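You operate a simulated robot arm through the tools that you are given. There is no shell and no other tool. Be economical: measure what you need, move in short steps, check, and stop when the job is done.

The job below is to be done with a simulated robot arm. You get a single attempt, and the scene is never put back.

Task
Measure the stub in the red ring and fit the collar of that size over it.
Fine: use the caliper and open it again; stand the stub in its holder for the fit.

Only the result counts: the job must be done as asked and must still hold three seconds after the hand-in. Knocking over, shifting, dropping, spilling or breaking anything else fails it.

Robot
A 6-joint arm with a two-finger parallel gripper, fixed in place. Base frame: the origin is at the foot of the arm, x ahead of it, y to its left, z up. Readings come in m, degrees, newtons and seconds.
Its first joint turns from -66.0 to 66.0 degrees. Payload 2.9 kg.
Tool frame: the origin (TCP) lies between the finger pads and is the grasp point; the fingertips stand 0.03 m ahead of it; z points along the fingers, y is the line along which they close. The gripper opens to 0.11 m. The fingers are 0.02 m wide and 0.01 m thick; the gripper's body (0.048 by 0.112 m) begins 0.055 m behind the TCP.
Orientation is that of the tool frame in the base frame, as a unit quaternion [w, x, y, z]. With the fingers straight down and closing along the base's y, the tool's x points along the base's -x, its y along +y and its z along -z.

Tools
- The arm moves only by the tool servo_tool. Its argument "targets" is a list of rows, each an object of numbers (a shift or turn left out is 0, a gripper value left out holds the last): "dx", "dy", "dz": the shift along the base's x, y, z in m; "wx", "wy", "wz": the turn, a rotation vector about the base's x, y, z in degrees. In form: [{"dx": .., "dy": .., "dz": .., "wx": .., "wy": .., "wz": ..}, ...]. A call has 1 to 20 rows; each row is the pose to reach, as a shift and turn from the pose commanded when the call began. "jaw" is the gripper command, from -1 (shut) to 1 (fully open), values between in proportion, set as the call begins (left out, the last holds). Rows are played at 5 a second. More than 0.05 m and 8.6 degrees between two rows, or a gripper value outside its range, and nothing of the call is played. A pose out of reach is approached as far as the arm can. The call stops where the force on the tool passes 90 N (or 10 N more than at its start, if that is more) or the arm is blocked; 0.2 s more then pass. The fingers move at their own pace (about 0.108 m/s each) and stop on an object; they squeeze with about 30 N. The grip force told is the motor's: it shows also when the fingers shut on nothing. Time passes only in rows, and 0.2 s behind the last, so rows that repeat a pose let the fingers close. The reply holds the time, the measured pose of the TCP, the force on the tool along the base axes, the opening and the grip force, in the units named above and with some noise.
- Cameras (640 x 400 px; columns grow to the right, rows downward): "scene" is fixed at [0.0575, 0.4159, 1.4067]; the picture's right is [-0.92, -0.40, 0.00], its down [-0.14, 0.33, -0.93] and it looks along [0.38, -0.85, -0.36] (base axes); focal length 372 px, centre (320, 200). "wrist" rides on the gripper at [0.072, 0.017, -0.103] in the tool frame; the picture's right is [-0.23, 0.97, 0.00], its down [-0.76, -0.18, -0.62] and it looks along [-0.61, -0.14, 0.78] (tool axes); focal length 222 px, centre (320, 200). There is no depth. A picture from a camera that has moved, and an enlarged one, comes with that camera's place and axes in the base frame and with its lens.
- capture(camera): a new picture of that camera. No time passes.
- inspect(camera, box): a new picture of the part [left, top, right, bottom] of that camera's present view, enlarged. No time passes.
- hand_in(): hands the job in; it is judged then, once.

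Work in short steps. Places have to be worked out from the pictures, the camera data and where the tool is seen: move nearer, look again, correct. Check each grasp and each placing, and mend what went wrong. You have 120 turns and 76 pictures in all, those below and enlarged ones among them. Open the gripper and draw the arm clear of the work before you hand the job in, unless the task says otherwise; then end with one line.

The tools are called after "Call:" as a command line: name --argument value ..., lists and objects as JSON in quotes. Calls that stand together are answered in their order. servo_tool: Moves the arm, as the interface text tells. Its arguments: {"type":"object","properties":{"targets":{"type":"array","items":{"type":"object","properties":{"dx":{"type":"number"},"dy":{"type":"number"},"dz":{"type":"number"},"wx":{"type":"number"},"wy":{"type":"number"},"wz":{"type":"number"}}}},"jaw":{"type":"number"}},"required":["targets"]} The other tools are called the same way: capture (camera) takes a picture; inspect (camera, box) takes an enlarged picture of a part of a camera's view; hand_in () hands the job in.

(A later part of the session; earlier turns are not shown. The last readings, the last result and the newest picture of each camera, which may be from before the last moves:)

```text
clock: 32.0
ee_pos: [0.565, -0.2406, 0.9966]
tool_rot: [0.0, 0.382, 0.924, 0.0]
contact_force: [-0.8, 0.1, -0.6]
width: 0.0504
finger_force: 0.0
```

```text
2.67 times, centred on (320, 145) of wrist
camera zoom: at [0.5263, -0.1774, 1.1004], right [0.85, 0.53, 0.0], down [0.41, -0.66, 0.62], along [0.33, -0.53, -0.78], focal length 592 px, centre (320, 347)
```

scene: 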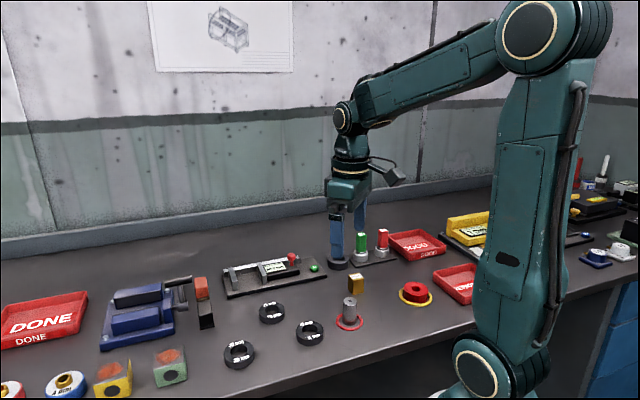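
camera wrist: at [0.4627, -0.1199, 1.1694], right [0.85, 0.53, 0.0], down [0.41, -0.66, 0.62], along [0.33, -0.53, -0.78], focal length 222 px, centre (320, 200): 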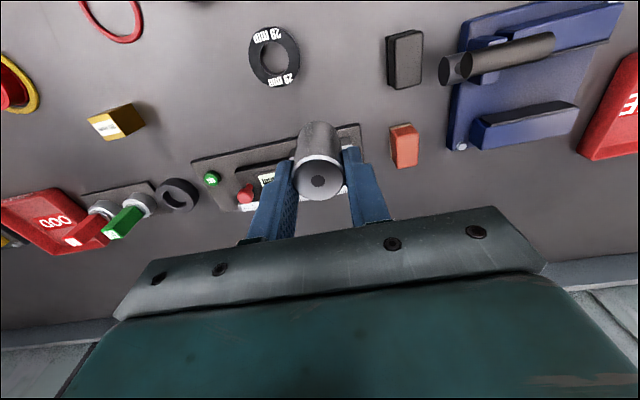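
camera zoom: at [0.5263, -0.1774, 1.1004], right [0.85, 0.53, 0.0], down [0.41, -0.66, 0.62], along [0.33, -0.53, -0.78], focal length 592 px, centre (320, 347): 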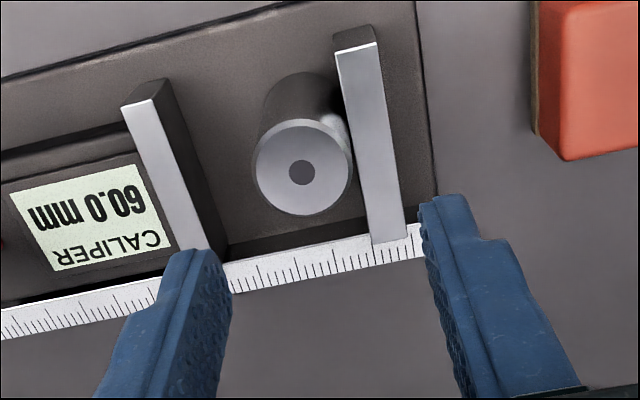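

Call:
servo_tool --targets '[{"dx": -0.0043, "dy": -0.0025, "dz": -0.02}, {"dx": -0.0043, "dy": -0.0025, "dz": -0.04}, {"dx": -0.0043, "dy": -0.0025, "dz": -0.058}, {"dx": -0.0043, "dy": -0.0025, "dz": -0.058}]'

Call:
inspect --camera "wrist" --box '[220, 90, 420, 220]'

Call:
inspect --camera "scene" --box '[225, 235, 315, 305]'

```text
clock: 33.0
ee_pos: [0.5586, -0.2424, 0.9362]
tool_rot: [-0.001, 0.382, 0.924, -0.001]
contact_force: [0.5, 0.5, 0.4]
width: 0.05
finger_force: 0.0
```

```text
3.08 times, centred on (320, 155) of wrist
camera zoom: at [0.5205, -0.1785, 1.0401], right [0.85, 0.53, 0.0], down [0.41, -0.66, 0.62], along [0.33, -0.53, -0.78], focal length 684 px, centre (320, 338)
```

zoom: 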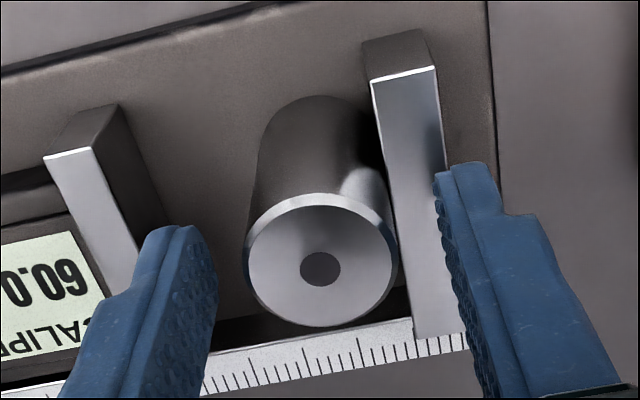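

```text
5.71 times, centred on (270, 270) of scene
camera zoom: at [0.0575, 0.4159, 1.4067], right [-0.92, -0.4, 0.0], down [-0.14, 0.33, -0.93], along [0.38, -0.85, -0.36], focal length 2123 px, centre (606, -200)
```

zoom: 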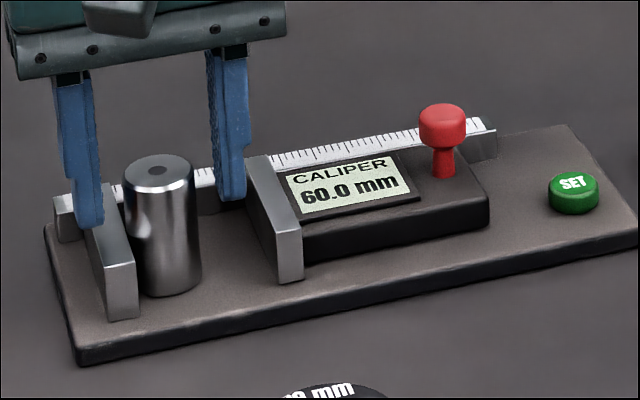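

No contact with the jaw. I close on the stub and lift straight up.

Call:
servo_tool --targets '[{}, {}, {}, {}]' --jaw -1

Call:
servo_tool --targets '[{"dz": 0.01}, {"dz": 0.03}, {"dz": 0.06}, {"dz": 0.09}, {"dz": 0.09}]'

Call:
inspect --camera "scene" --box '[215, 195, 375, 305]'

```text
clock: 34.0
ee_pos: [0.5604, -0.2413, 0.9369]
tool_rot: [0.0, 0.383, 0.924, 0.001]
contact_force: [0.2, 0.5, -0.1]
width: 0.0303
finger_force: 29.9
```

```text
clock: 35.2
ee_pos: [0.5577, -0.242, 1.0273]
tool_rot: [0.0, 0.383, 0.924, -0.001]
contact_force: [0.0, -0.2, -2.6]
width: 0.0307
finger_force: 29.7
```

```text
3.64 times, centred on (295, 250) of scene
camera zoom: at [0.0575, 0.4159, 1.4068], right [-0.92, -0.4, 0.0], down [-0.14, 0.33, -0.93], along [0.38, -0.85, -0.36], focal length 1351 px, centre (411, 18)
```

zoom: 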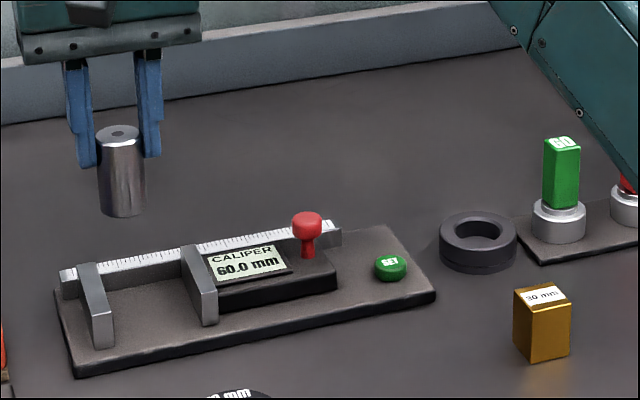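

Stub lifted. The unlabelled dark ring at about (0.379,-0.425) looks like its holder; I carry the stub near it and look inside.

Call:
servo_tool --targets '[{"dx": -0.02, "dy": -0.02, "dz": 0.02}, {"dx": -0.045, "dy": -0.045, "dz": 0.03}, {"dx": -0.07, "dy": -0.07, "dz": 0.03}, {"dx": -0.1, "dy": -0.1, "dz": 0.03}, {"dx": -0.13, "dy": -0.13, "dz": 0.03}, {"dx": -0.16, "dy": -0.15, "dz": 0.03}, {"dx": -0.19, "dy": -0.155, "dz": 0.03}, {"dx": -0.2, "dy": -0.155, "dz": 0.03}, {"dx": -0.2, "dy": -0.155, "dz": 0.03}]'

Call:
capture --camera "wrist"

```text
clock: 37.2
ee_pos: [0.3555, -0.3992, 1.0567]
tool_rot: [0.0, 0.382, 0.924, 0.0]
contact_force: [-0.5, -0.4, -3.2]
width: 0.0306
finger_force: 29.9
```

```text
30 pictures are left
camera wrist: at [0.3176, -0.3358, 1.1605], right [0.85, 0.53, 0.0], down [0.41, -0.66, 0.62], along [0.33, -0.53, -0.78], focal length 222 px, centre (320, 200)
```

wrist: 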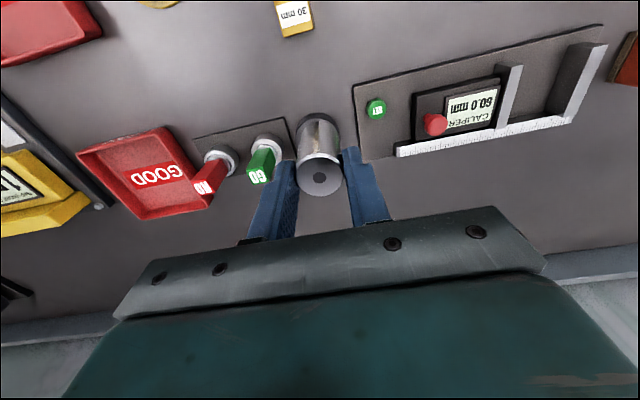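

The stub hides the ring. I sidestep about 60 mm along the caliper axis to see the ring's hole beside the stub.

Call:
servo_tool --targets '[{"dx": 0.03, "dy": 0.006, "dz": -0.02}, {"dx": 0.0645, "dy": 0.012, "dz": -0.04}, {"dx": 0.0645, "dy": 0.012, "dz": -0.04}]'

Call:
inspect --camera "wrist" --box '[190, 80, 370, 200]'

```text
clock: 38.0
ee_pos: [0.4236, -0.3878, 1.0147]
tool_rot: [0.0, 0.383, 0.924, 0.0]
contact_force: [-0.1, 0.0, -3.0]
width: 0.0304
finger_force: 30.0
```

```text
3.33 times, centred on (280, 140) of wrist
camera zoom: at [0.3848, -0.3244, 1.1188], right [0.85, 0.53, 0.0], down [0.41, -0.66, 0.62], along [0.33, -0.53, -0.78], focal length 740 px, centre (453, 400)
```

zoom: 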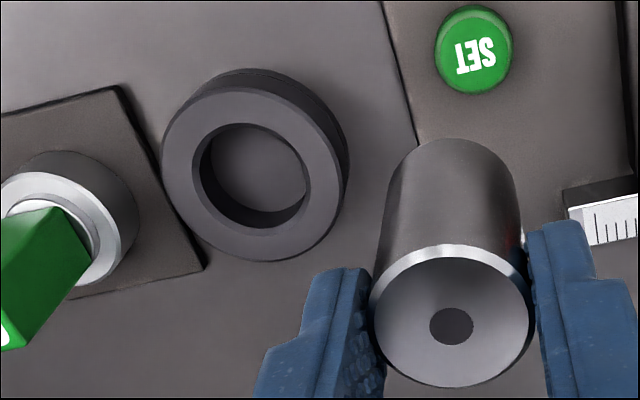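

The ring is an open socket (bore ≈37 mm), centre ≈(0.3785,-0.436), top z≈0.887. I move the stub over it, lower to just above, and check.

Call:
servo_tool --targets '[{"dx": -0.02, "dy": -0.02, "dz": 0.0}, {"dx": -0.045, "dy": -0.047, "dz": 0.0}, {"dx": -0.045, "dy": -0.047, "dz": -0.025}, {"dx": -0.045, "dy": -0.047, "dz": -0.05}, {"dx": -0.045, "dy": -0.047, "dz": -0.05}]'

Call:
inspect --camera "wrist" --box '[240, 80, 400, 200]'

Call:
inspect --camera "scene" --box '[300, 215, 390, 285]'

```text
clock: 39.2
ee_pos: [0.3776, -0.4334, 0.9667]
tool_rot: [0.0, 0.382, 0.924, 0.0]
contact_force: [0.6, 0.7, -3.3]
width: 0.0306
finger_force: 30.3
```

```text
3.33 times, centred on (320, 140) of wrist
camera zoom: at [0.34, -0.3698, 1.0697], right [0.85, 0.53, 0.0], down [0.41, -0.66, 0.62], along [0.33, -0.53, -0.78], focal length 740 px, centre (320, 400)
```

zoom: 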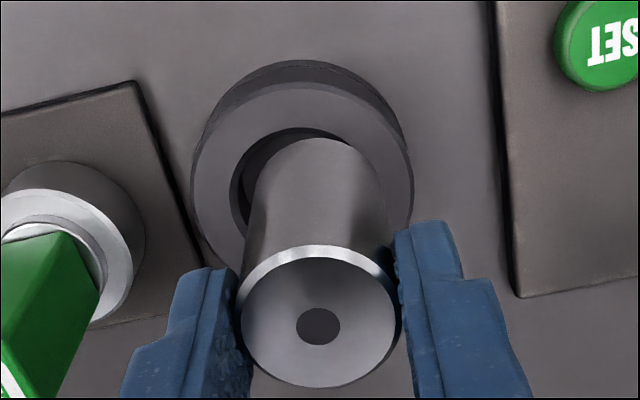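

```text
5.71 times, centred on (345, 250) of scene
camera zoom: at [0.0575, 0.4158, 1.4068], right [-0.92, -0.4, 0.0], down [-0.14, 0.33, -0.93], along [0.38, -0.85, -0.36], focal length 2123 px, centre (177, -86)
```

zoom: 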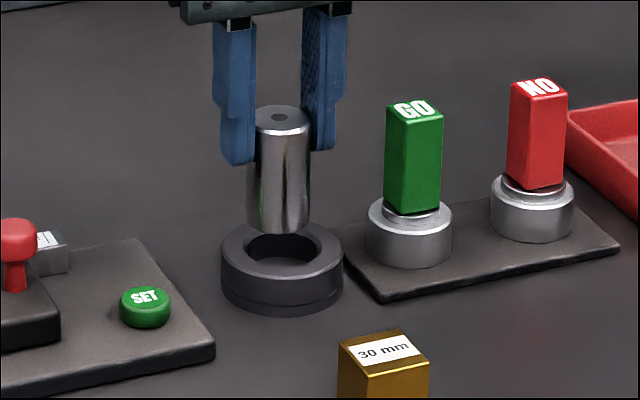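

Small correction of about (−1.5, −3) mm, then lower slowly into the socket while watching force.

Call:
servo_tool --targets '[{"dx": -0.0015, "dy": -0.003}, {"dx": -0.0015, "dy": -0.003, "dz": -0.005}, {"dx": -0.0015, "dy": -0.003, "dz": -0.01}, {"dx": -0.0015, "dy": -0.003, "dz": -0.014}, {"dx": -0.0015, "dy": -0.003, "dz": -0.014}]'

Call:
inspect --camera "wrist" --box '[240, 80, 400, 200]'

```text
clock: 40.4
ee_pos: [0.3753, -0.438, 0.9528]
tool_rot: [0.0, 0.383, 0.924, 0.0]
contact_force: [0.4, 0.7, -3.2]
width: 0.0303
finger_force: 30.4
```

```text
3.33 times, centred on (320, 140) of wrist
camera zoom: at [0.3371, -0.3742, 1.0566], right [0.85, 0.53, 0.0], down [0.41, -0.66, 0.62], along [0.33, -0.53, -0.78], focal length 740 px, centre (320, 400)
```

zoom: 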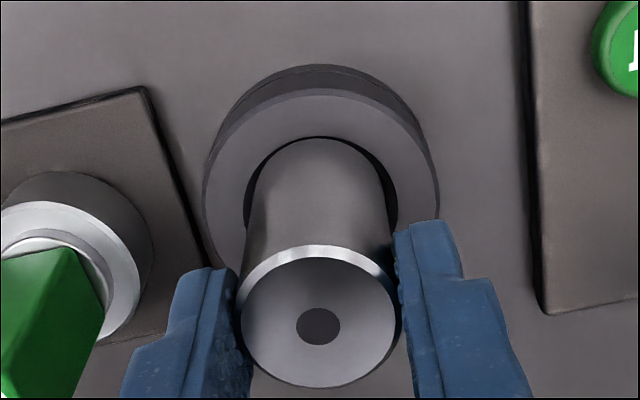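

The front margin looks thin; I shift about 2 mm away from the camera (+x, −y) and lower further.

Call:
servo_tool --targets '[{"dx": 0.0015, "dy": -0.0013}, {"dx": 0.0015, "dy": -0.0013, "dz": -0.003}, {"dx": 0.0015, "dy": -0.0013, "dz": -0.006}, {"dx": 0.0015, "dy": -0.0013, "dz": -0.006}]'

Call:
servo_tool --targets '[{"dz": -0.002}, {"dz": -0.004}, {"dz": -0.004}]'

Call:
inspect --camera "wrist" --box '[240, 80, 400, 200]'

```text
clock: 41.4
ee_pos: [0.3775, -0.4394, 0.9468]
tool_rot: [0.0, 0.382, 0.924, 0.0]
contact_force: [-1.3, 0.8, 1.9]
width: 0.0308
finger_force: 29.6
```

```text
clock: 42.2
ee_pos: [0.3783, -0.4405, 0.9438]
tool_rot: [0.004, 0.382, 0.924, -0.001]
contact_force: [8.1, -13.2, 7.5]
width: 0.0304
finger_force: 30.5
```

```text
3.33 times, centred on (320, 140) of wrist
camera zoom: at [0.3397, -0.3765, 1.0465], right [0.85, 0.53, 0.0], down [0.41, -0.66, 0.63], along [0.33, -0.53, -0.78], focal length 740 px, centre (320, 400)
```

zoom: 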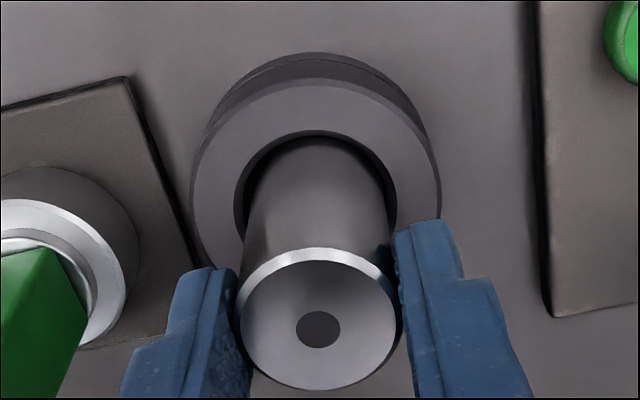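

The rim pushes the stub toward +x/−y (self-centring), so I back off 1 mm and follow that direction by 2 mm, then re-check the force.

Call:
servo_tool --targets '[{"dx": 0.0, "dy": -0.0, "dz": 0.002}, {"dx": 0.0014, "dy": -0.0014, "dz": 0.002}, {"dx": 0.0014, "dy": -0.0014, "dz": 0.0}, {"dx": 0.0014, "dy": -0.0014, "dz": 0.0}]'

```text
clock: 43.2
ee_pos: [0.3785, -0.4407, 0.9403]
tool_rot: [-0.002, 0.383, 0.924, 0.002]
contact_force: [1.6, -3.2, -4.2]
width: 0.0305
finger_force: 30.3
```

The force is relieved and the stub has entered. I lower further in small steps.

Call:
servo_tool --targets '[{"dx": 0.0004, "dy": -0.0004, "dz": -0.002}, {"dx": 0.0004, "dy": -0.0004, "dz": -0.004}, {"dx": 0.0004, "dy": -0.0004, "dz": -0.004}]'

Call:
servo_tool --targets '[{"dz": -0.002}, {"dz": -0.004}, {"dz": -0.004}]'

Call:
servo_tool --targets '[{"dz": -0.002}, {"dz": -0.004}, {"dz": -0.004}]'

Call:
inspect --camera "scene" --box '[300, 215, 390, 285]'

```text
clock: 44.0
ee_pos: [0.3797, -0.4406, 0.9382]
tool_rot: [0.0, 0.382, 0.924, 0.0]
contact_force: [-1.2, -1.1, -2.0]
width: 0.0306
finger_force: 29.4
```

```text
clock: 44.8
ee_pos: [0.3785, -0.4399, 0.9346]
tool_rot: [0.0, 0.383, 0.924, 0.001]
contact_force: [-1.3, -2.5, -1.6]
width: 0.0306
finger_force: 30.6
```

```text
clock: 45.6
ee_pos: [0.3789, -0.4403, 0.9312]
tool_rot: [0.0, 0.383, 0.924, 0.0]
contact_force: [-0.4, -2.6, -2.8]
width: 0.0305
finger_force: 30.1
```

```text
5.71 times, centred on (345, 250) of scene
camera zoom: at [0.0575, 0.4158, 1.4068], right [-0.92, -0.4, 0.0], down [-0.14, 0.33, -0.93], along [0.38, -0.85, -0.36], focal length 2123 px, centre (177, -86)
```

zoom: 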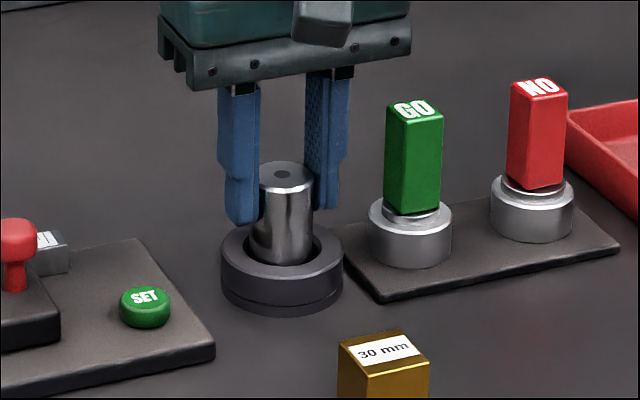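

The stub is inside the socket. I keep lowering until it touches the bottom.

Call:
servo_tool --targets '[{"dy": -0.0003, "dz": -0.002}, {"dy": -0.0003, "dz": -0.003}, {"dy": -0.0003, "dz": -0.003}]'

Call:
servo_tool --targets '[{"dz": -0.001}, {"dz": -0.003}, {"dz": -0.003}]'

```text
clock: 46.4
ee_pos: [0.3783, -0.4405, 0.9283]
tool_rot: [0.0, 0.382, 0.924, 0.0]
contact_force: [-0.8, 6.1, 10.3]
width: 0.0308
finger_force: 29.8
```

```text
clock: 47.2
ee_pos: [0.3791, -0.4416, 0.9267]
tool_rot: [0.002, 0.383, 0.924, -0.001]
contact_force: [3.8, 2.2, 20.8]
width: 0.0308
finger_force: 29.9
```

Firm vertical contact (~24 N), so it's seated. I release and rise.

Call:
servo_tool --targets '[{"dz": 0.002}, {"dz": 0.002}, {"dz": 0.002}]' --jaw -0.2

Call:
servo_tool --targets '[{"dz": 0.02}, {"dz": 0.05}, {"dz": 0.09}, {"dz": 0.12}, {"dz": 0.12}]'

Call:
inspect --camera "scene" --box '[225, 215, 385, 315]'

Call:
inspect --camera "wrist" --box '[240, 70, 400, 190]'

```text
clock: 48.0
ee_pos: [0.3793, -0.4414, 0.9275]
tool_rot: [-0.001, 0.382, 0.924, 0.001]
contact_force: [-1.1, 0.4, -0.4]
width: 0.0442
finger_force: 0.0
```

```text
clock: 49.2
ee_pos: [0.3778, -0.4414, 1.0477]
tool_rot: [0.0, 0.383, 0.924, 0.001]
contact_force: [-0.5, 1.0, 0.7]
width: 0.044
finger_force: 0.1
```

```text
4.00 times, centred on (305, 265) of scene
camera zoom: at [0.0575, 0.4159, 1.4067], right [-0.92, -0.4, 0.0], down [-0.14, 0.33, -0.93], along [0.38, -0.85, -0.36], focal length 1486 px, centre (380, -60)
```

zoom: 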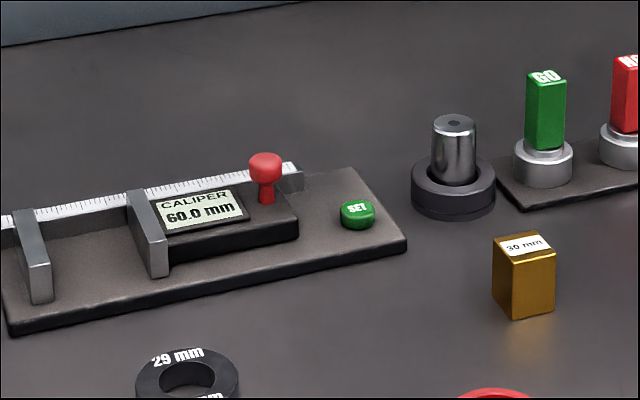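

```text
3.33 times, centred on (320, 130) of wrist
camera zoom: at [0.3399, -0.378, 1.151], right [0.85, 0.53, 0.0], down [0.41, -0.66, 0.62], along [0.33, -0.53, -0.78], focal length 740 px, centre (320, 433)
```

zoom: 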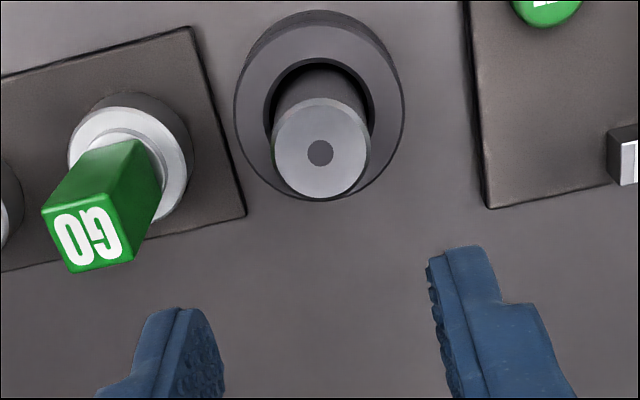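

The stub stands in the holder. Now the zero check of the caliper: I return to the knob (slide at 60.0) at the same pose as before.

Call:
servo_tool --targets '[{"dx": 0.03, "dy": 0.03}, {"dx": 0.06, "dy": 0.06}, {"dx": 0.0955, "dy": 0.0965}, {"dx": 0.0955, "dy": 0.0965, "dz": -0.04}, {"dx": 0.0955, "dy": 0.0965, "dz": -0.07}, {"dx": 0.0955, "dy": 0.0965, "dz": -0.07}]' --jaw -0.09

Call:
inspect --camera "wrist" --box '[220, 80, 460, 230]'

```text
refused: row 3 steps farther than a row can; nothing moved
```

```text
2.67 times, centred on (340, 155) of wrist
camera zoom: at [0.3399, -0.378, 1.151], right [0.85, 0.53, 0.0], down [0.41, -0.66, 0.62], along [0.33, -0.53, -0.78], focal length 592 px, centre (267, 320)
```

zoom: 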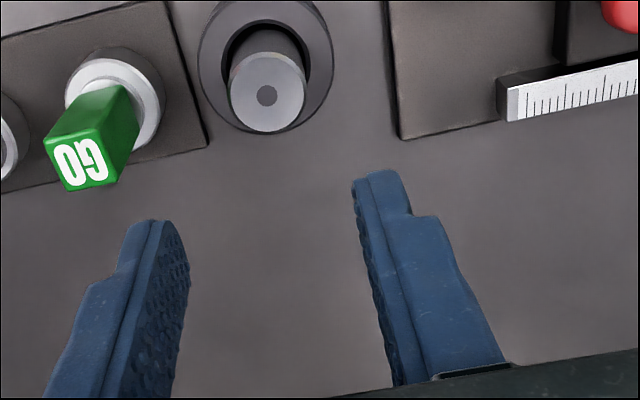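

A row was too long; I repeat with shorter rows.

Call:
servo_tool --targets '[{"dx": 0.025, "dy": 0.025}, {"dx": 0.05, "dy": 0.05}, {"dx": 0.075, "dy": 0.075}, {"dx": 0.0955, "dy": 0.0965}, {"dx": 0.0955, "dy": 0.0965, "dz": -0.035}, {"dx": 0.0955, "dy": 0.0965, "dz": -0.07}, {"dx": 0.0955, "dy": 0.0965, "dz": -0.07}]' --jaw -0.09

Call:
inspect --camera "wrist" --box '[220, 80, 460, 230]'

```text
clock: 50.8
ee_pos: [0.479, -0.3451, 0.9779]
tool_rot: [0.0, 0.382, 0.924, -0.001]
contact_force: [0.1, 0.1, -0.2]
width: 0.0502
finger_force: 0.0
```

```text
2.67 times, centred on (340, 155) of wrist
camera zoom: at [0.4391, -0.2816, 1.0817], right [0.85, 0.53, 0.0], down [0.41, -0.66, 0.62], along [0.33, -0.53, -0.78], focal length 592 px, centre (267, 320)
```

zoom: 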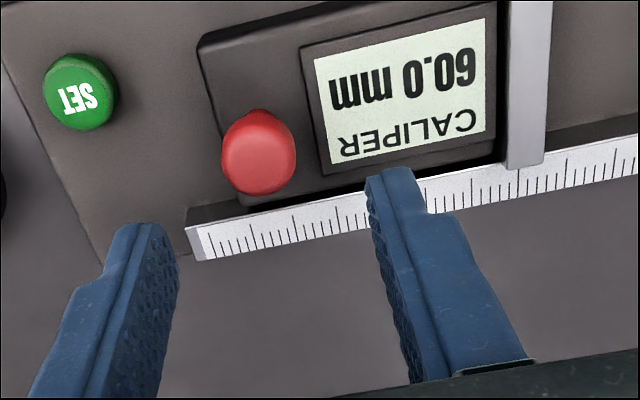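

Call:
servo_tool --targets '[{"dx": -0.003, "dz": -0.02}, {"dx": -0.003, "dz": -0.0435}, {"dx": -0.003, "dz": -0.0435}]'

Call:
servo_tool --targets '[{}, {}, {}]' --jaw -1

```text
clock: 51.6
ee_pos: [0.4733, -0.3446, 0.9333]
tool_rot: [0.001, 0.383, 0.924, 0.001]
contact_force: [-0.4, 0.2, 0.3]
width: 0.05
finger_force: 0.0
```

```text
clock: 52.4
ee_pos: [0.4733, -0.3431, 0.9332]
tool_rot: [0.0, 0.383, 0.924, 0.001]
contact_force: [8.0, 6.4, -3.5]
width: 0.0213
finger_force: 45.1
```

Knob gripped. I close the empty caliper 52 mm first.

Call:
servo_tool --targets '[{"dx": 0.0036, "dy": 0.0035}, {"dx": 0.0072, "dy": 0.0069}, {"dx": 0.0108, "dy": 0.0104}, {"dx": 0.0144, "dy": 0.0138}, {"dx": 0.018, "dy": 0.0173}, {"dx": 0.0216, "dy": 0.0207}, {"dx": 0.0252, "dy": 0.0242}, {"dx": 0.0288, "dy": 0.0276}, {"dx": 0.0324, "dy": 0.0311}, {"dx": 0.0375, "dy": 0.036}, {"dx": 0.0375, "dy": 0.036}]'

```text
clock: 54.8
ee_pos: [0.5019, -0.3147, 0.9324]
tool_rot: [-0.002, 0.392, 0.92, -0.002]
contact_force: [-42.8, -25.4, 8.5]
width: 0.0215
finger_force: 44.7
```

It was stopped by ~50 N after only ~40 mm. I read the display.

Call:
inspect --camera "scene" --box '[225, 225, 345, 315]'

```text
4.44 times, centred on (285, 270) of scene
camera zoom: at [0.0562, 0.4153, 1.407], right [-0.92, -0.4, 0.0], down [-0.14, 0.33, -0.93], along [0.38, -0.85, -0.36], focal length 1652 px, centre (476, -111)
```

zoom: 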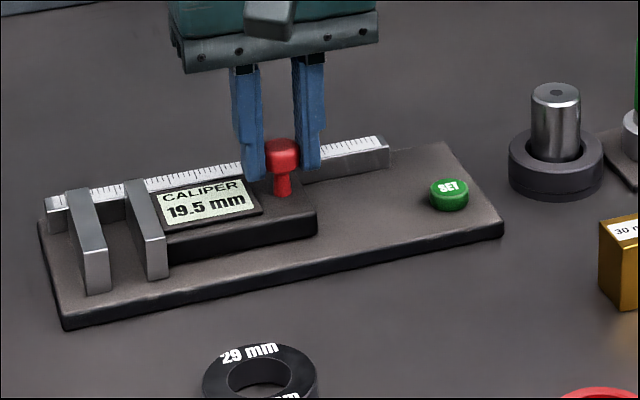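

The slide has an end stop at about 20 mm, so a zero check isn't possible. I open the caliper again and compare with the 30 mm gauge block using the gripper's own reading instead.

Call:
servo_tool --targets '[{"dx": -0.0036, "dy": -0.0035}, {"dx": -0.0072, "dy": -0.0069}, {"dx": -0.0108, "dy": -0.0104}, {"dx": -0.0144, "dy": -0.0138}, {"dx": -0.018, "dy": -0.0173}, {"dx": -0.0216, "dy": -0.0207}, {"dx": -0.0252, "dy": -0.0242}, {"dx": -0.0252, "dy": -0.0242}]'

```text
clock: 56.6
ee_pos: [0.4839, -0.3335, 0.9334]
tool_rot: [0.001, 0.383, 0.924, 0.0]
contact_force: [0.0, 1.8, 7.4]
width: 0.0212
finger_force: 45.7
```

Call:
servo_tool --targets '[{"dx": -0.0036, "dy": -0.0035}, {"dx": -0.0072, "dy": -0.0069}, {"dx": -0.0108, "dy": -0.0105}, {"dx": -0.0118, "dy": -0.0115}, {"dx": -0.0118, "dy": -0.0115}]'

Call:
servo_tool --targets '[{}, {}, {}]' --jaw -0.09

Call:
servo_tool --targets '[{"dz": 0.02}, {"dz": 0.05}, {"dz": 0.08}, {"dz": 0.11}, {"dz": 0.11}]'

Call:
inspect --camera "scene" --box '[215, 235, 375, 335]'

```text
clock: 57.8
ee_pos: [0.4729, -0.3442, 0.9334]
tool_rot: [0.003, 0.381, 0.924, 0.002]
contact_force: [23.9, -4.2, -0.3]
width: 0.0212
finger_force: 45.0
```

```text
clock: 58.6
ee_pos: [0.471, -0.3428, 0.9329]
tool_rot: [-0.001, 0.383, 0.924, 0.0]
contact_force: [0.4, -0.2, 0.0]
width: 0.0501
finger_force: 0.0
```

```text
clock: 59.8
ee_pos: [0.4708, -0.3441, 1.0443]
tool_rot: [0.0, 0.383, 0.924, -0.001]
contact_force: [0.0, 0.2, -0.9]
width: 0.0502
finger_force: 0.0
```

```text
4.00 times, centred on (295, 285) of scene
camera zoom: at [0.0575, 0.4159, 1.4067], right [-0.92, -0.4, 0.0], down [-0.14, 0.33, -0.93], along [0.38, -0.85, -0.36], focal length 1486 px, centre (420, -140)
```

zoom: 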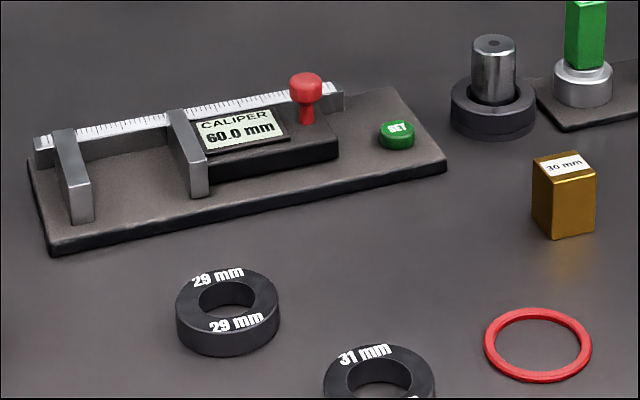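

The caliper is open at 60.0 again. I go over the 30 mm gauge block for a comparison grip.

Call:
servo_tool --targets '[{"dx": -0.035}, {"dx": -0.07}, {"dx": -0.105}, {"dx": -0.14}, {"dx": -0.172}, {"dx": -0.172, "dz": -0.03}, {"dx": -0.172, "dz": -0.03}]'

Call:
inspect --camera "wrist" --box '[220, 60, 420, 190]'

```text
clock: 61.4
ee_pos: [0.299, -0.3447, 1.0146]
tool_rot: [0.0, 0.383, 0.924, 0.0]
contact_force: [-0.4, 0.3, -0.7]
width: 0.05
finger_force: 0.0
```

```text
3.08 times, centred on (320, 125) of wrist
camera zoom: at [0.2601, -0.2811, 1.1185], right [0.85, 0.53, 0.0], down [0.41, -0.66, 0.62], along [0.33, -0.53, -0.78], focal length 684 px, centre (320, 431)
```

zoom: 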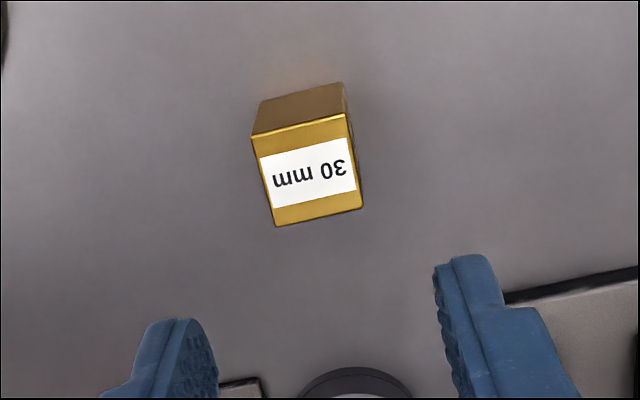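

The block is aligned with my tool yaw; its top centre is at (0.295,-0.344,0.899). I lower over it and close gently.

Call:
servo_tool --targets '[{"dx": -0.004, "dy": 0.001, "dz": -0.03}, {"dx": -0.004, "dy": 0.001, "dz": -0.06}, {"dx": -0.004, "dy": 0.001, "dz": -0.085}, {"dx": -0.004, "dy": 0.001, "dz": -0.085}]'

Call:
inspect --camera "wrist" --box '[220, 80, 420, 210]'

```text
clock: 62.4
ee_pos: [0.294, -0.3429, 0.9293]
tool_rot: [0.0, 0.383, 0.924, 0.0]
contact_force: [0.7, -0.7, 0.0]
width: 0.0501
finger_force: 0.2
```

```text
3.08 times, centred on (320, 145) of wrist
camera zoom: at [0.2561, -0.2795, 1.0335], right [0.85, 0.53, 0.0], down [0.41, -0.66, 0.62], along [0.33, -0.53, -0.78], focal length 684 px, centre (320, 369)
```

zoom: 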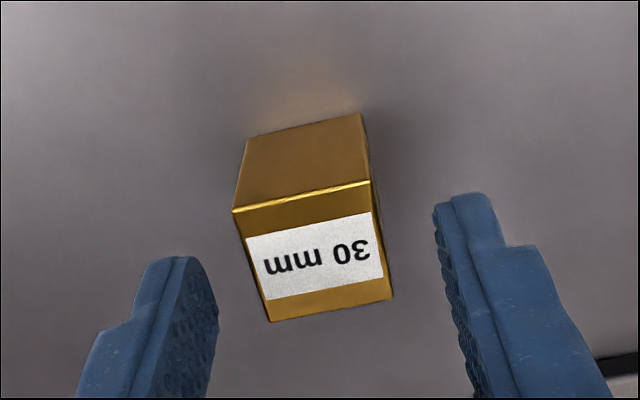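

Centred to within half a millimetre. I lower 18 mm more, close, and read the width.

Call:
servo_tool --targets '[{"dz": -0.009}, {"dz": -0.017}, {"dz": -0.017}]'

Call:
servo_tool --targets '[{}, {}, {}, {}]' --jaw -1

Call:
servo_tool --targets '[{}]'

Call:
servo_tool --targets '[{}]'

Call:
servo_tool --targets '[{}]'

```text
clock: 63.2
ee_pos: [0.2951, -0.3431, 0.9121]
tool_rot: [0.0, 0.383, 0.924, 0.0]
contact_force: [0.2, -0.1, -0.2]
width: 0.0503
finger_force: 0.0
```

```text
clock: 64.2
ee_pos: [0.2952, -0.3426, 0.9121]
tool_rot: [-0.001, 0.383, 0.924, 0.0]
contact_force: [-1.1, 0.0, 0.3]
width: 0.0294
finger_force: 29.4
```

```text
clock: 64.6
ee_pos: [0.2954, -0.3434, 0.9136]
tool_rot: [0.0, 0.383, 0.924, 0.0]
contact_force: [-0.4, -0.6, -0.9]
width: 0.0298
finger_force: 30.8
```

```text
clock: 65.0
ee_pos: [0.2946, -0.3441, 0.9119]
tool_rot: [0.0, 0.383, 0.924, 0.0]
contact_force: [0.0, 0.7, 0.1]
width: 0.0295
finger_force: 30.1
```

```text
clock: 65.4
ee_pos: [0.2946, -0.3431, 0.9121]
tool_rot: [0.0, 0.382, 0.924, 0.0]
contact_force: [-0.4, -0.6, 0.9]
width: 0.0297
finger_force: 29.8
```

The gauge reads ≈29.6 and the stub ≈30.47, so the stub is ≈31 mm and agrees with the caliper's 31.0. I release the block and go to the 31 mm collar, turning back to yaw 0.

Call:
servo_tool --targets '[{}, {}, {}]' --jaw -0.09

Call:
servo_tool --targets '[{"dz": 0.02}, {"dz": 0.05}, {"dz": 0.09}, {"dz": 0.1, "dx": 0.005, "dy": 0.025, "wz": 7.5}, {"dz": 0.1, "dx": 0.01, "dy": 0.05, "wz": 15}, {"dz": 0.1, "dx": 0.015, "dy": 0.08, "wz": 22.5}, {"dz": 0.1, "dx": 0.02, "dy": 0.11, "wz": 30}, {"dz": 0.1, "dx": 0.025, "dy": 0.14, "wz": 37.5}, {"dz": 0.1, "dx": 0.03, "dy": 0.17, "wz": 45}, {"dz": 0.1, "dx": 0.03, "dy": 0.195, "wz": 45}, {"dz": 0.1, "dx": 0.03, "dy": 0.195, "wz": 45}]'

Call:
inspect --camera "wrist" --box '[200, 40, 440, 190]'

```text
clock: 66.2
ee_pos: [0.295, -0.3434, 0.9121]
tool_rot: [0.0, 0.383, 0.924, 0.0]
contact_force: [0.0, -0.4, 0.1]
width: 0.0502
finger_force: 0.0
```

```text
clock: 68.6
ee_pos: [0.3251, -0.1469, 1.01]
tool_rot: [0.0, -0.002, 1.0, 0.0]
contact_force: [-0.3, -0.2, 0.0]
width: 0.05
finger_force: 0.1
```

```text
2.67 times, centred on (320, 115) of wrist
camera zoom: at [0.2538, -0.1301, 1.1139], right [0.23, 0.97, 0.0], down [0.76, -0.18, 0.62], along [0.61, -0.14, -0.78], focal length 592 px, centre (320, 427)
```

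zoom: 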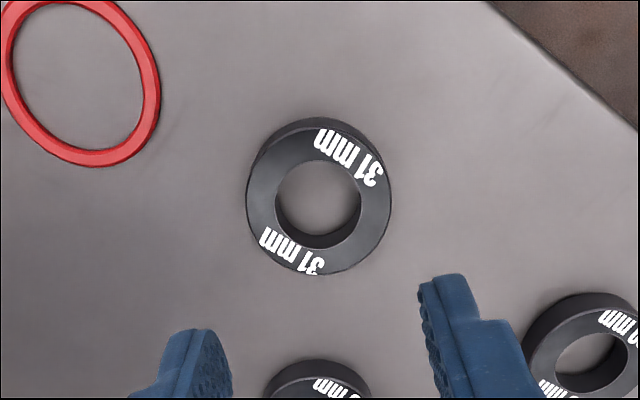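

The collar centre is at (0.327,-0.147). I open wider and lower around it, with the tips staying a few mm above the bench.

Call:
servo_tool --targets '[{"dx": 0.002}, {"dx": 0.002, "dz": -0.03}, {"dx": 0.002, "dz": -0.06}, {"dx": 0.002, "dz": -0.09}, {"dx": 0.002, "dz": -0.105}, {"dx": 0.002, "dz": -0.105}]' --jaw 0.55

Call:
inspect --camera "wrist" --box '[200, 80, 440, 230]'

Call:
inspect --camera "scene" --box '[260, 270, 360, 350]'

```text
clock: 70.0
ee_pos: [0.3298, -0.1484, 0.9041]
tool_rot: [0.0, 0.0, 1.0, 0.0]
contact_force: [0.6, 0.4, -0.8]
width: 0.0852
finger_force: 0.0
```

```text
2.67 times, centred on (320, 155) of wrist
camera zoom: at [0.2576, -0.1313, 1.0085], right [0.23, 0.97, 0.0], down [0.76, -0.18, 0.62], along [0.61, -0.14, -0.78], focal length 592 px, centre (320, 320)
```

zoom: 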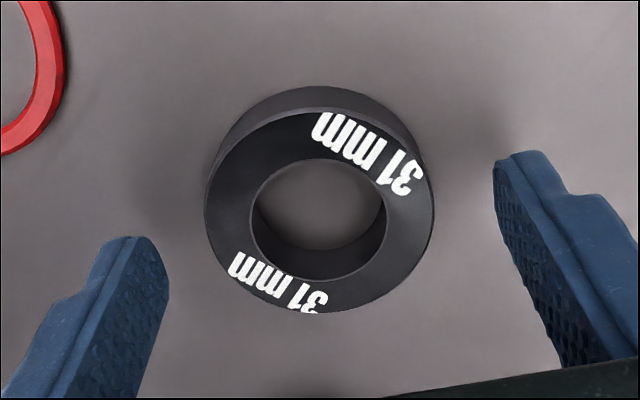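

```text
5.00 times, centred on (310, 310) of scene
camera zoom: at [0.0575, 0.4159, 1.4067], right [-0.92, -0.4, 0.0], down [-0.14, 0.33, -0.93], along [0.38, -0.85, -0.36], focal length 1858 px, centre (370, -350)
```

zoom: 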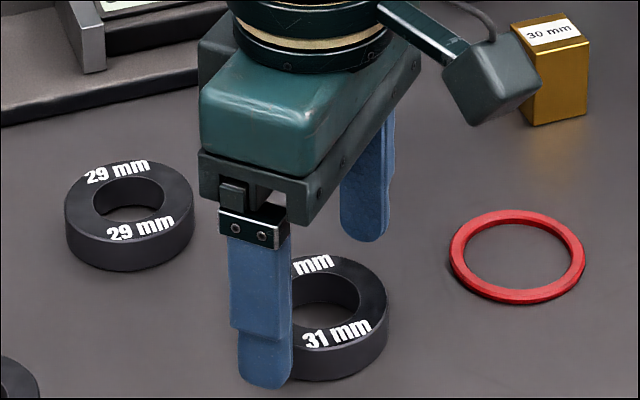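

Call:
servo_tool --targets '[{"dx": -0.003, "dy": 0.001, "dz": -0.004}, {"dx": -0.003, "dy": 0.001, "dz": -0.007}, {"dx": -0.003, "dy": 0.001, "dz": -0.007}]'

Call:
servo_tool --targets '[{}, {}, {}, {}]' --jaw -1

Call:
servo_tool --targets '[{"dz": 0.02}, {"dz": 0.05}, {"dz": 0.09}, {"dz": 0.12}, {"dz": 0.12}]'

Call:
inspect --camera "wrist" --box '[200, 80, 440, 230]'

```text
clock: 70.8
ee_pos: [0.3254, -0.147, 0.8975]
tool_rot: [0.0, 0.001, 1.0, 0.0]
contact_force: [0.1, 0.4, 0.8]
width: 0.0854
finger_force: 0.0
```

```text
clock: 71.8
ee_pos: [0.3256, -0.1471, 0.8983]
tool_rot: [0.0, 0.0, 1.0, 0.0]
contact_force: [-1.0, -0.2, 4.2]
width: 0.0574
finger_force: 29.9
```

```text
clock: 73.0
ee_pos: [0.325, -0.1461, 1.0173]
tool_rot: [0.0, 0.0, 1.0, -0.001]
contact_force: [0.7, -1.0, -2.4]
width: 0.0573
finger_force: 30.6
```

```text
2.67 times, centred on (320, 155) of wrist
camera zoom: at [0.2529, -0.1294, 1.1224], right [0.23, 0.97, 0.0], down [0.76, -0.18, 0.62], along [0.61, -0.14, -0.78], focal length 592 px, centre (320, 320)
```

zoom: 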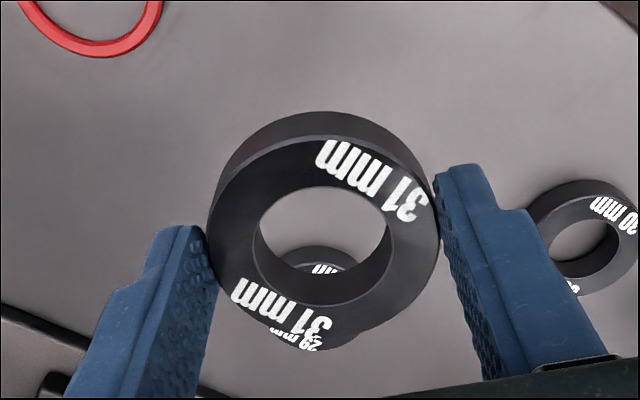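

The collar is held level. I carry it to above the stub at about (0.379,-0.442), staying clear of everything.

Call:
servo_tool --targets '[{"dx": 0.008, "dy": -0.042}, {"dx": 0.016, "dy": -0.084}, {"dx": 0.024, "dy": -0.126}, {"dx": 0.032, "dy": -0.168}, {"dx": 0.04, "dy": -0.21}, {"dx": 0.048, "dy": -0.252}, {"dx": 0.053, "dy": -0.2955}, {"dx": 0.053, "dy": -0.2955, "dz": -0.02}, {"dx": 0.053, "dy": -0.2955, "dz": -0.04}, {"dx": 0.053, "dy": -0.2955, "dz": -0.04}]'

Call:
inspect --camera "wrist" --box '[220, 90, 420, 220]'

Call:
inspect --camera "scene" --box '[300, 210, 400, 290]'

```text
clock: 75.2
ee_pos: [0.379, -0.4445, 0.9785]
tool_rot: [-0.001, 0.001, 1.0, 0.0]
contact_force: [-0.5, 0.1, -2.7]
width: 0.0571
finger_force: 30.5
```

```text
3.08 times, centred on (320, 155) of wrist
camera zoom: at [0.3073, -0.4268, 1.0829], right [0.23, 0.97, 0.0], down [0.76, -0.18, 0.62], along [0.61, -0.14, -0.78], focal length 684 px, centre (320, 338)
```

zoom: 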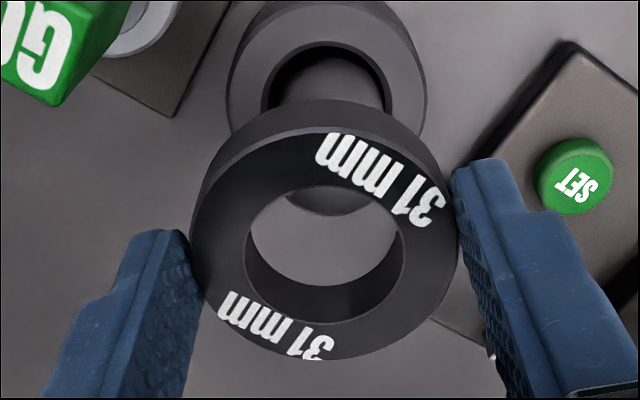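

```text
5.00 times, centred on (350, 250) of scene
camera zoom: at [0.0575, 0.4159, 1.4068], right [-0.92, -0.4, 0.0], down [-0.14, 0.33, -0.93], along [0.38, -0.85, -0.36], focal length 1858 px, centre (170, -50)
```

zoom: 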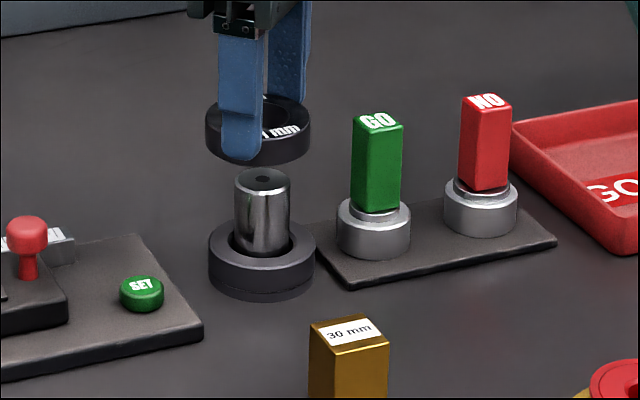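

The scene view says the collar is about 3 mm too far toward +x relative to the stub. I correct that and lower until just above the stub top, then look.

Call:
servo_tool --targets '[{"dx": -0.0027, "dy": 0.0004}, {"dx": -0.0027, "dy": 0.0004, "dz": -0.01}, {"dx": -0.0027, "dy": 0.0004, "dz": -0.02}, {"dx": -0.0027, "dy": 0.0004, "dz": -0.02}]'

Call:
inspect --camera "wrist" --box '[220, 90, 420, 220]'

Call:
inspect --camera "scene" --box '[320, 225, 380, 280]'

```text
clock: 76.2
ee_pos: [0.3769, -0.4415, 0.9593]
tool_rot: [0.0, 0.0, 1.0, -0.001]
contact_force: [0.1, 0.1, -1.6]
width: 0.0572
finger_force: 30.0
```

```text
3.08 times, centred on (320, 155) of wrist
camera zoom: at [0.3049, -0.4244, 1.0618], right [0.23, 0.97, 0.0], down [0.76, -0.18, 0.62], along [0.61, -0.14, -0.78], focal length 684 px, centre (320, 338)
```

zoom: 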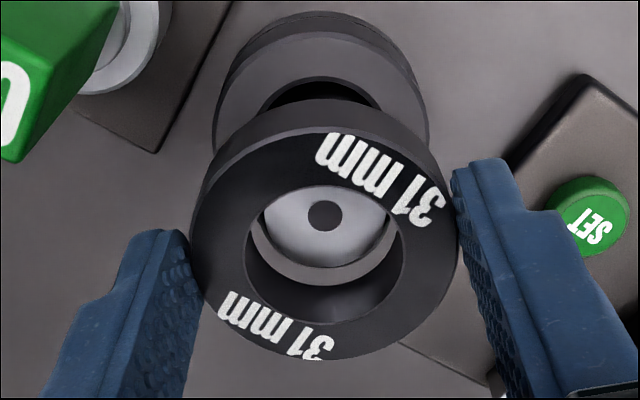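

```text
7.27 times, centred on (350, 252) of scene
camera zoom: at [0.0575, 0.4159, 1.4068], right [-0.92, -0.4, 0.0], down [-0.14, 0.33, -0.93], along [0.38, -0.85, -0.36], focal length 2702 px, centre (102, -182)
```

zoom: 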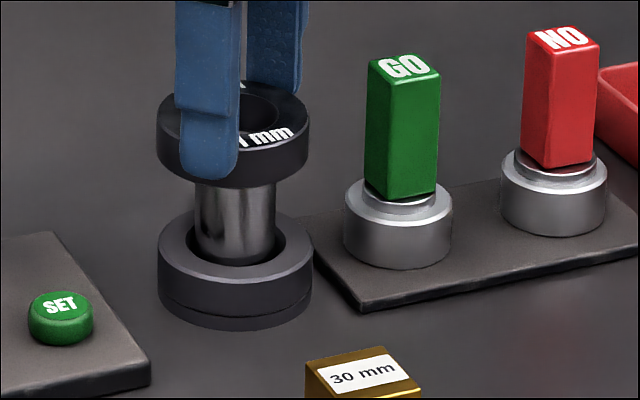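

The stub top is visible through the bore and well centred. I lower in small steps, watching the force.

Call:
servo_tool --targets '[{"dz": -0.003}, {"dz": -0.006}, {"dz": -0.006}]'

Call:
servo_tool --targets '[{"dz": -0.002}, {"dz": -0.004}, {"dz": -0.004}]'

```text
clock: 77.0
ee_pos: [0.3748, -0.4423, 0.9514]
tool_rot: [0.0, 0.0, 1.0, 0.001]
contact_force: [0.0, -0.3, -1.7]
width: 0.0572
finger_force: 29.3
```

```text
clock: 77.8
ee_pos: [0.3748, -0.4428, 0.949]
tool_rot: [0.0, -0.001, 1.0, 0.0]
contact_force: [-0.3, 0.1, -2.6]
width: 0.0572
finger_force: 29.9
```

No contact force yet; I go further.

Call:
servo_tool --targets '[{"dz": -0.002}, {"dz": -0.004}, {"dz": -0.004}]'

Call:
inspect --camera "wrist" --box '[220, 90, 420, 220]'

```text
clock: 78.6
ee_pos: [0.3759, -0.4415, 0.944]
tool_rot: [0.0, 0.0, 1.0, 0.001]
contact_force: [0.2, -0.3, -2.1]
width: 0.0572
finger_force: 30.1
```

```text
3.08 times, centred on (320, 155) of wrist
camera zoom: at [0.3034, -0.4248, 1.0481], right [0.23, 0.97, 0.0], down [0.76, -0.18, 0.62], along [0.61, -0.14, -0.78], focal length 684 px, centre (320, 338)
```

zoom: 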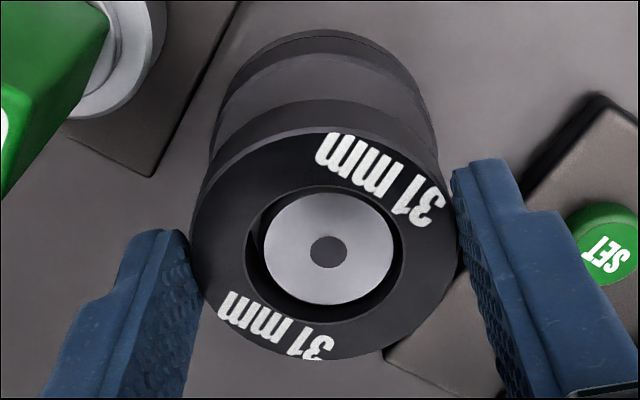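

The stub has entered the bore freely. I continue down toward the holder's top face.

Call:
servo_tool --targets '[{"dy": 0.0007, "dz": -0.003}, {"dy": 0.0007, "dz": -0.006}, {"dy": 0.0007, "dz": -0.006}]'

Call:
servo_tool --targets '[{"dz": -0.002}, {"dz": -0.004}, {"dz": -0.004}]'

Call:
servo_tool --targets '[{"dz": -0.002}, {"dz": -0.003}, {"dz": -0.003}]'

```text
clock: 79.4
ee_pos: [0.374, -0.4403, 0.9391]
tool_rot: [0.0, 0.001, 1.0, 0.0]
contact_force: [0.0, 0.4, -2.5]
width: 0.0575
finger_force: 29.5
```

```text
clock: 80.2
ee_pos: [0.3751, -0.4419, 0.9345]
tool_rot: [0.0, 0.0, 1.0, 0.0]
contact_force: [-0.6, -0.3, -2.2]
width: 0.0571
finger_force: 29.5
```

```text
clock: 81.0
ee_pos: [0.3732, -0.4413, 0.9329]
tool_rot: [-0.001, 0.0, 1.0, 0.0]
contact_force: [-0.5, 0.9, -1.8]
width: 0.0573
finger_force: 30.2
```

Call:
servo_tool --targets '[{"dz": -0.002}, {"dz": -0.003}, {"dz": -0.003}]'

Call:
inspect --camera "scene" --box '[320, 225, 380, 280]'

```text
clock: 81.8
ee_pos: [0.3735, -0.4434, 0.9283]
tool_rot: [0.0, 0.0, 1.0, 0.0]
contact_force: [-0.3, 0.3, -3.2]
width: 0.0574
finger_force: 30.2
```

```text
7.27 times, centred on (350, 252) of scene
camera zoom: at [0.0575, 0.4159, 1.4068], right [-0.92, -0.4, 0.0], down [-0.14, 0.33, -0.93], along [0.38, -0.85, -0.36], focal length 2702 px, centre (102, -182)
```

zoom: 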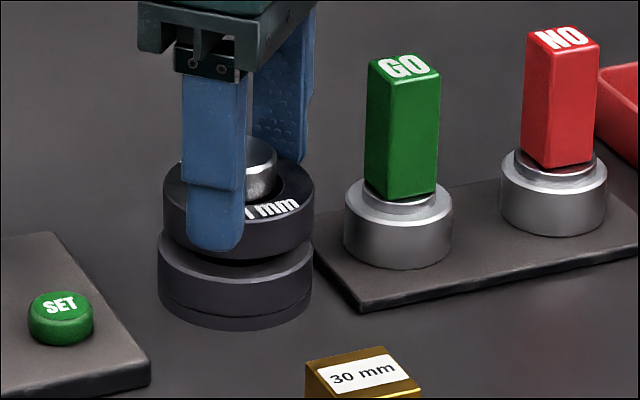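

The collar is just above the holder's rim. I lower until contact.

Call:
servo_tool --targets '[{"dx": 0.001, "dz": -0.002}, {"dx": 0.001, "dz": -0.003}, {"dx": 0.001, "dz": -0.003}]'

Call:
servo_tool --targets '[{"dz": -0.001}, {"dz": -0.002}, {"dz": -0.002}]'

```text
clock: 82.6
ee_pos: [0.3764, -0.4419, 0.9265]
tool_rot: [-0.001, 0.0, 1.0, 0.0]
contact_force: [-1.2, 0.0, -2.3]
width: 0.0573
finger_force: 29.7
```

```text
clock: 83.4
ee_pos: [0.3748, -0.4417, 0.924]
tool_rot: [-0.001, 0.0, 1.0, 0.001]
contact_force: [-0.8, 0.4, -1.5]
width: 0.0573
finger_force: 29.5
```

Call:
servo_tool --targets '[{"dz": -0.001}, {"dz": -0.002}, {"dz": -0.002}]'

Call:
servo_tool --targets '[{"dz": -0.001}, {"dz": -0.002}, {"dz": -0.002}]'

```text
clock: 84.2
ee_pos: [0.3763, -0.4428, 0.922]
tool_rot: [0.0, 0.0, 1.0, 0.0]
contact_force: [-0.5, 0.0, -1.9]
width: 0.0574
finger_force: 30.0
```

```text
clock: 85.0
ee_pos: [0.3753, -0.4418, 0.9217]
tool_rot: [0.0, 0.0, 1.0, 0.001]
contact_force: [-2.5, -0.4, 9.3]
width: 0.0571
finger_force: 30.2
```

Contact on the holder (+11 N). I check the picture once, then release.

Call:
inspect --camera "wrist" --box '[220, 90, 420, 220]'

Call:
servo_tool --targets '[{}, {}, {}]' --jaw 0.3

Call:
servo_tool --targets '[{"dz": 0.02}, {"dz": 0.05}, {"dz": 0.09}, {"dz": 0.13}, {"dz": 0.13, "dx": -0.02, "dy": 0.03}, {"dz": 0.13, "dx": -0.05, "dy": 0.06}, {"dz": 0.13, "dx": -0.05, "dy": 0.06}]'

Call:
inspect --camera "scene" --box '[315, 225, 385, 285]'

```text
3.08 times, centred on (320, 155) of wrist
camera zoom: at [0.3034, -0.424, 1.0243], right [0.23, 0.97, 0.0], down [0.76, -0.18, 0.62], along [0.61, -0.14, -0.78], focal length 684 px, centre (320, 338)
```

zoom: 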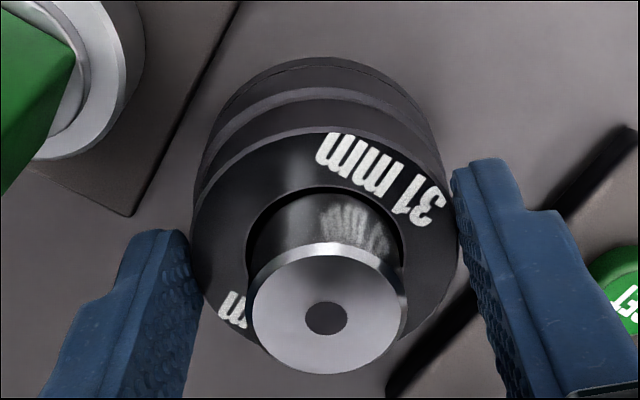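

```text
clock: 85.8
ee_pos: [0.3752, -0.4406, 0.9202]
tool_rot: [0.0, 0.0, 1.0, 0.0]
contact_force: [-0.5, 0.2, 0.0]
width: 0.0713
finger_force: 0.1
```

```text
clock: 87.4
ee_pos: [0.3246, -0.3807, 1.0543]
tool_rot: [0.0, 0.0, 1.0, 0.0]
contact_force: [0.7, -0.2, 0.0]
width: 0.0715
finger_force: 0.0
```

```text
6.67 times, centred on (350, 255) of scene
camera zoom: at [0.0574, 0.4159, 1.4067], right [-0.92, -0.4, 0.0], down [-0.14, 0.33, -0.93], along [0.38, -0.85, -0.36], focal length 2477 px, centre (120, -167)
```

zoom: 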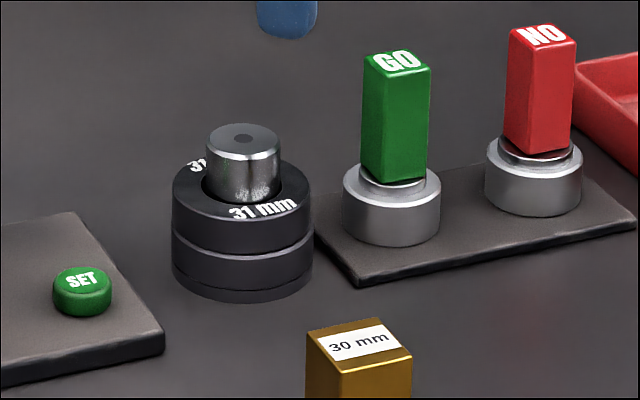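

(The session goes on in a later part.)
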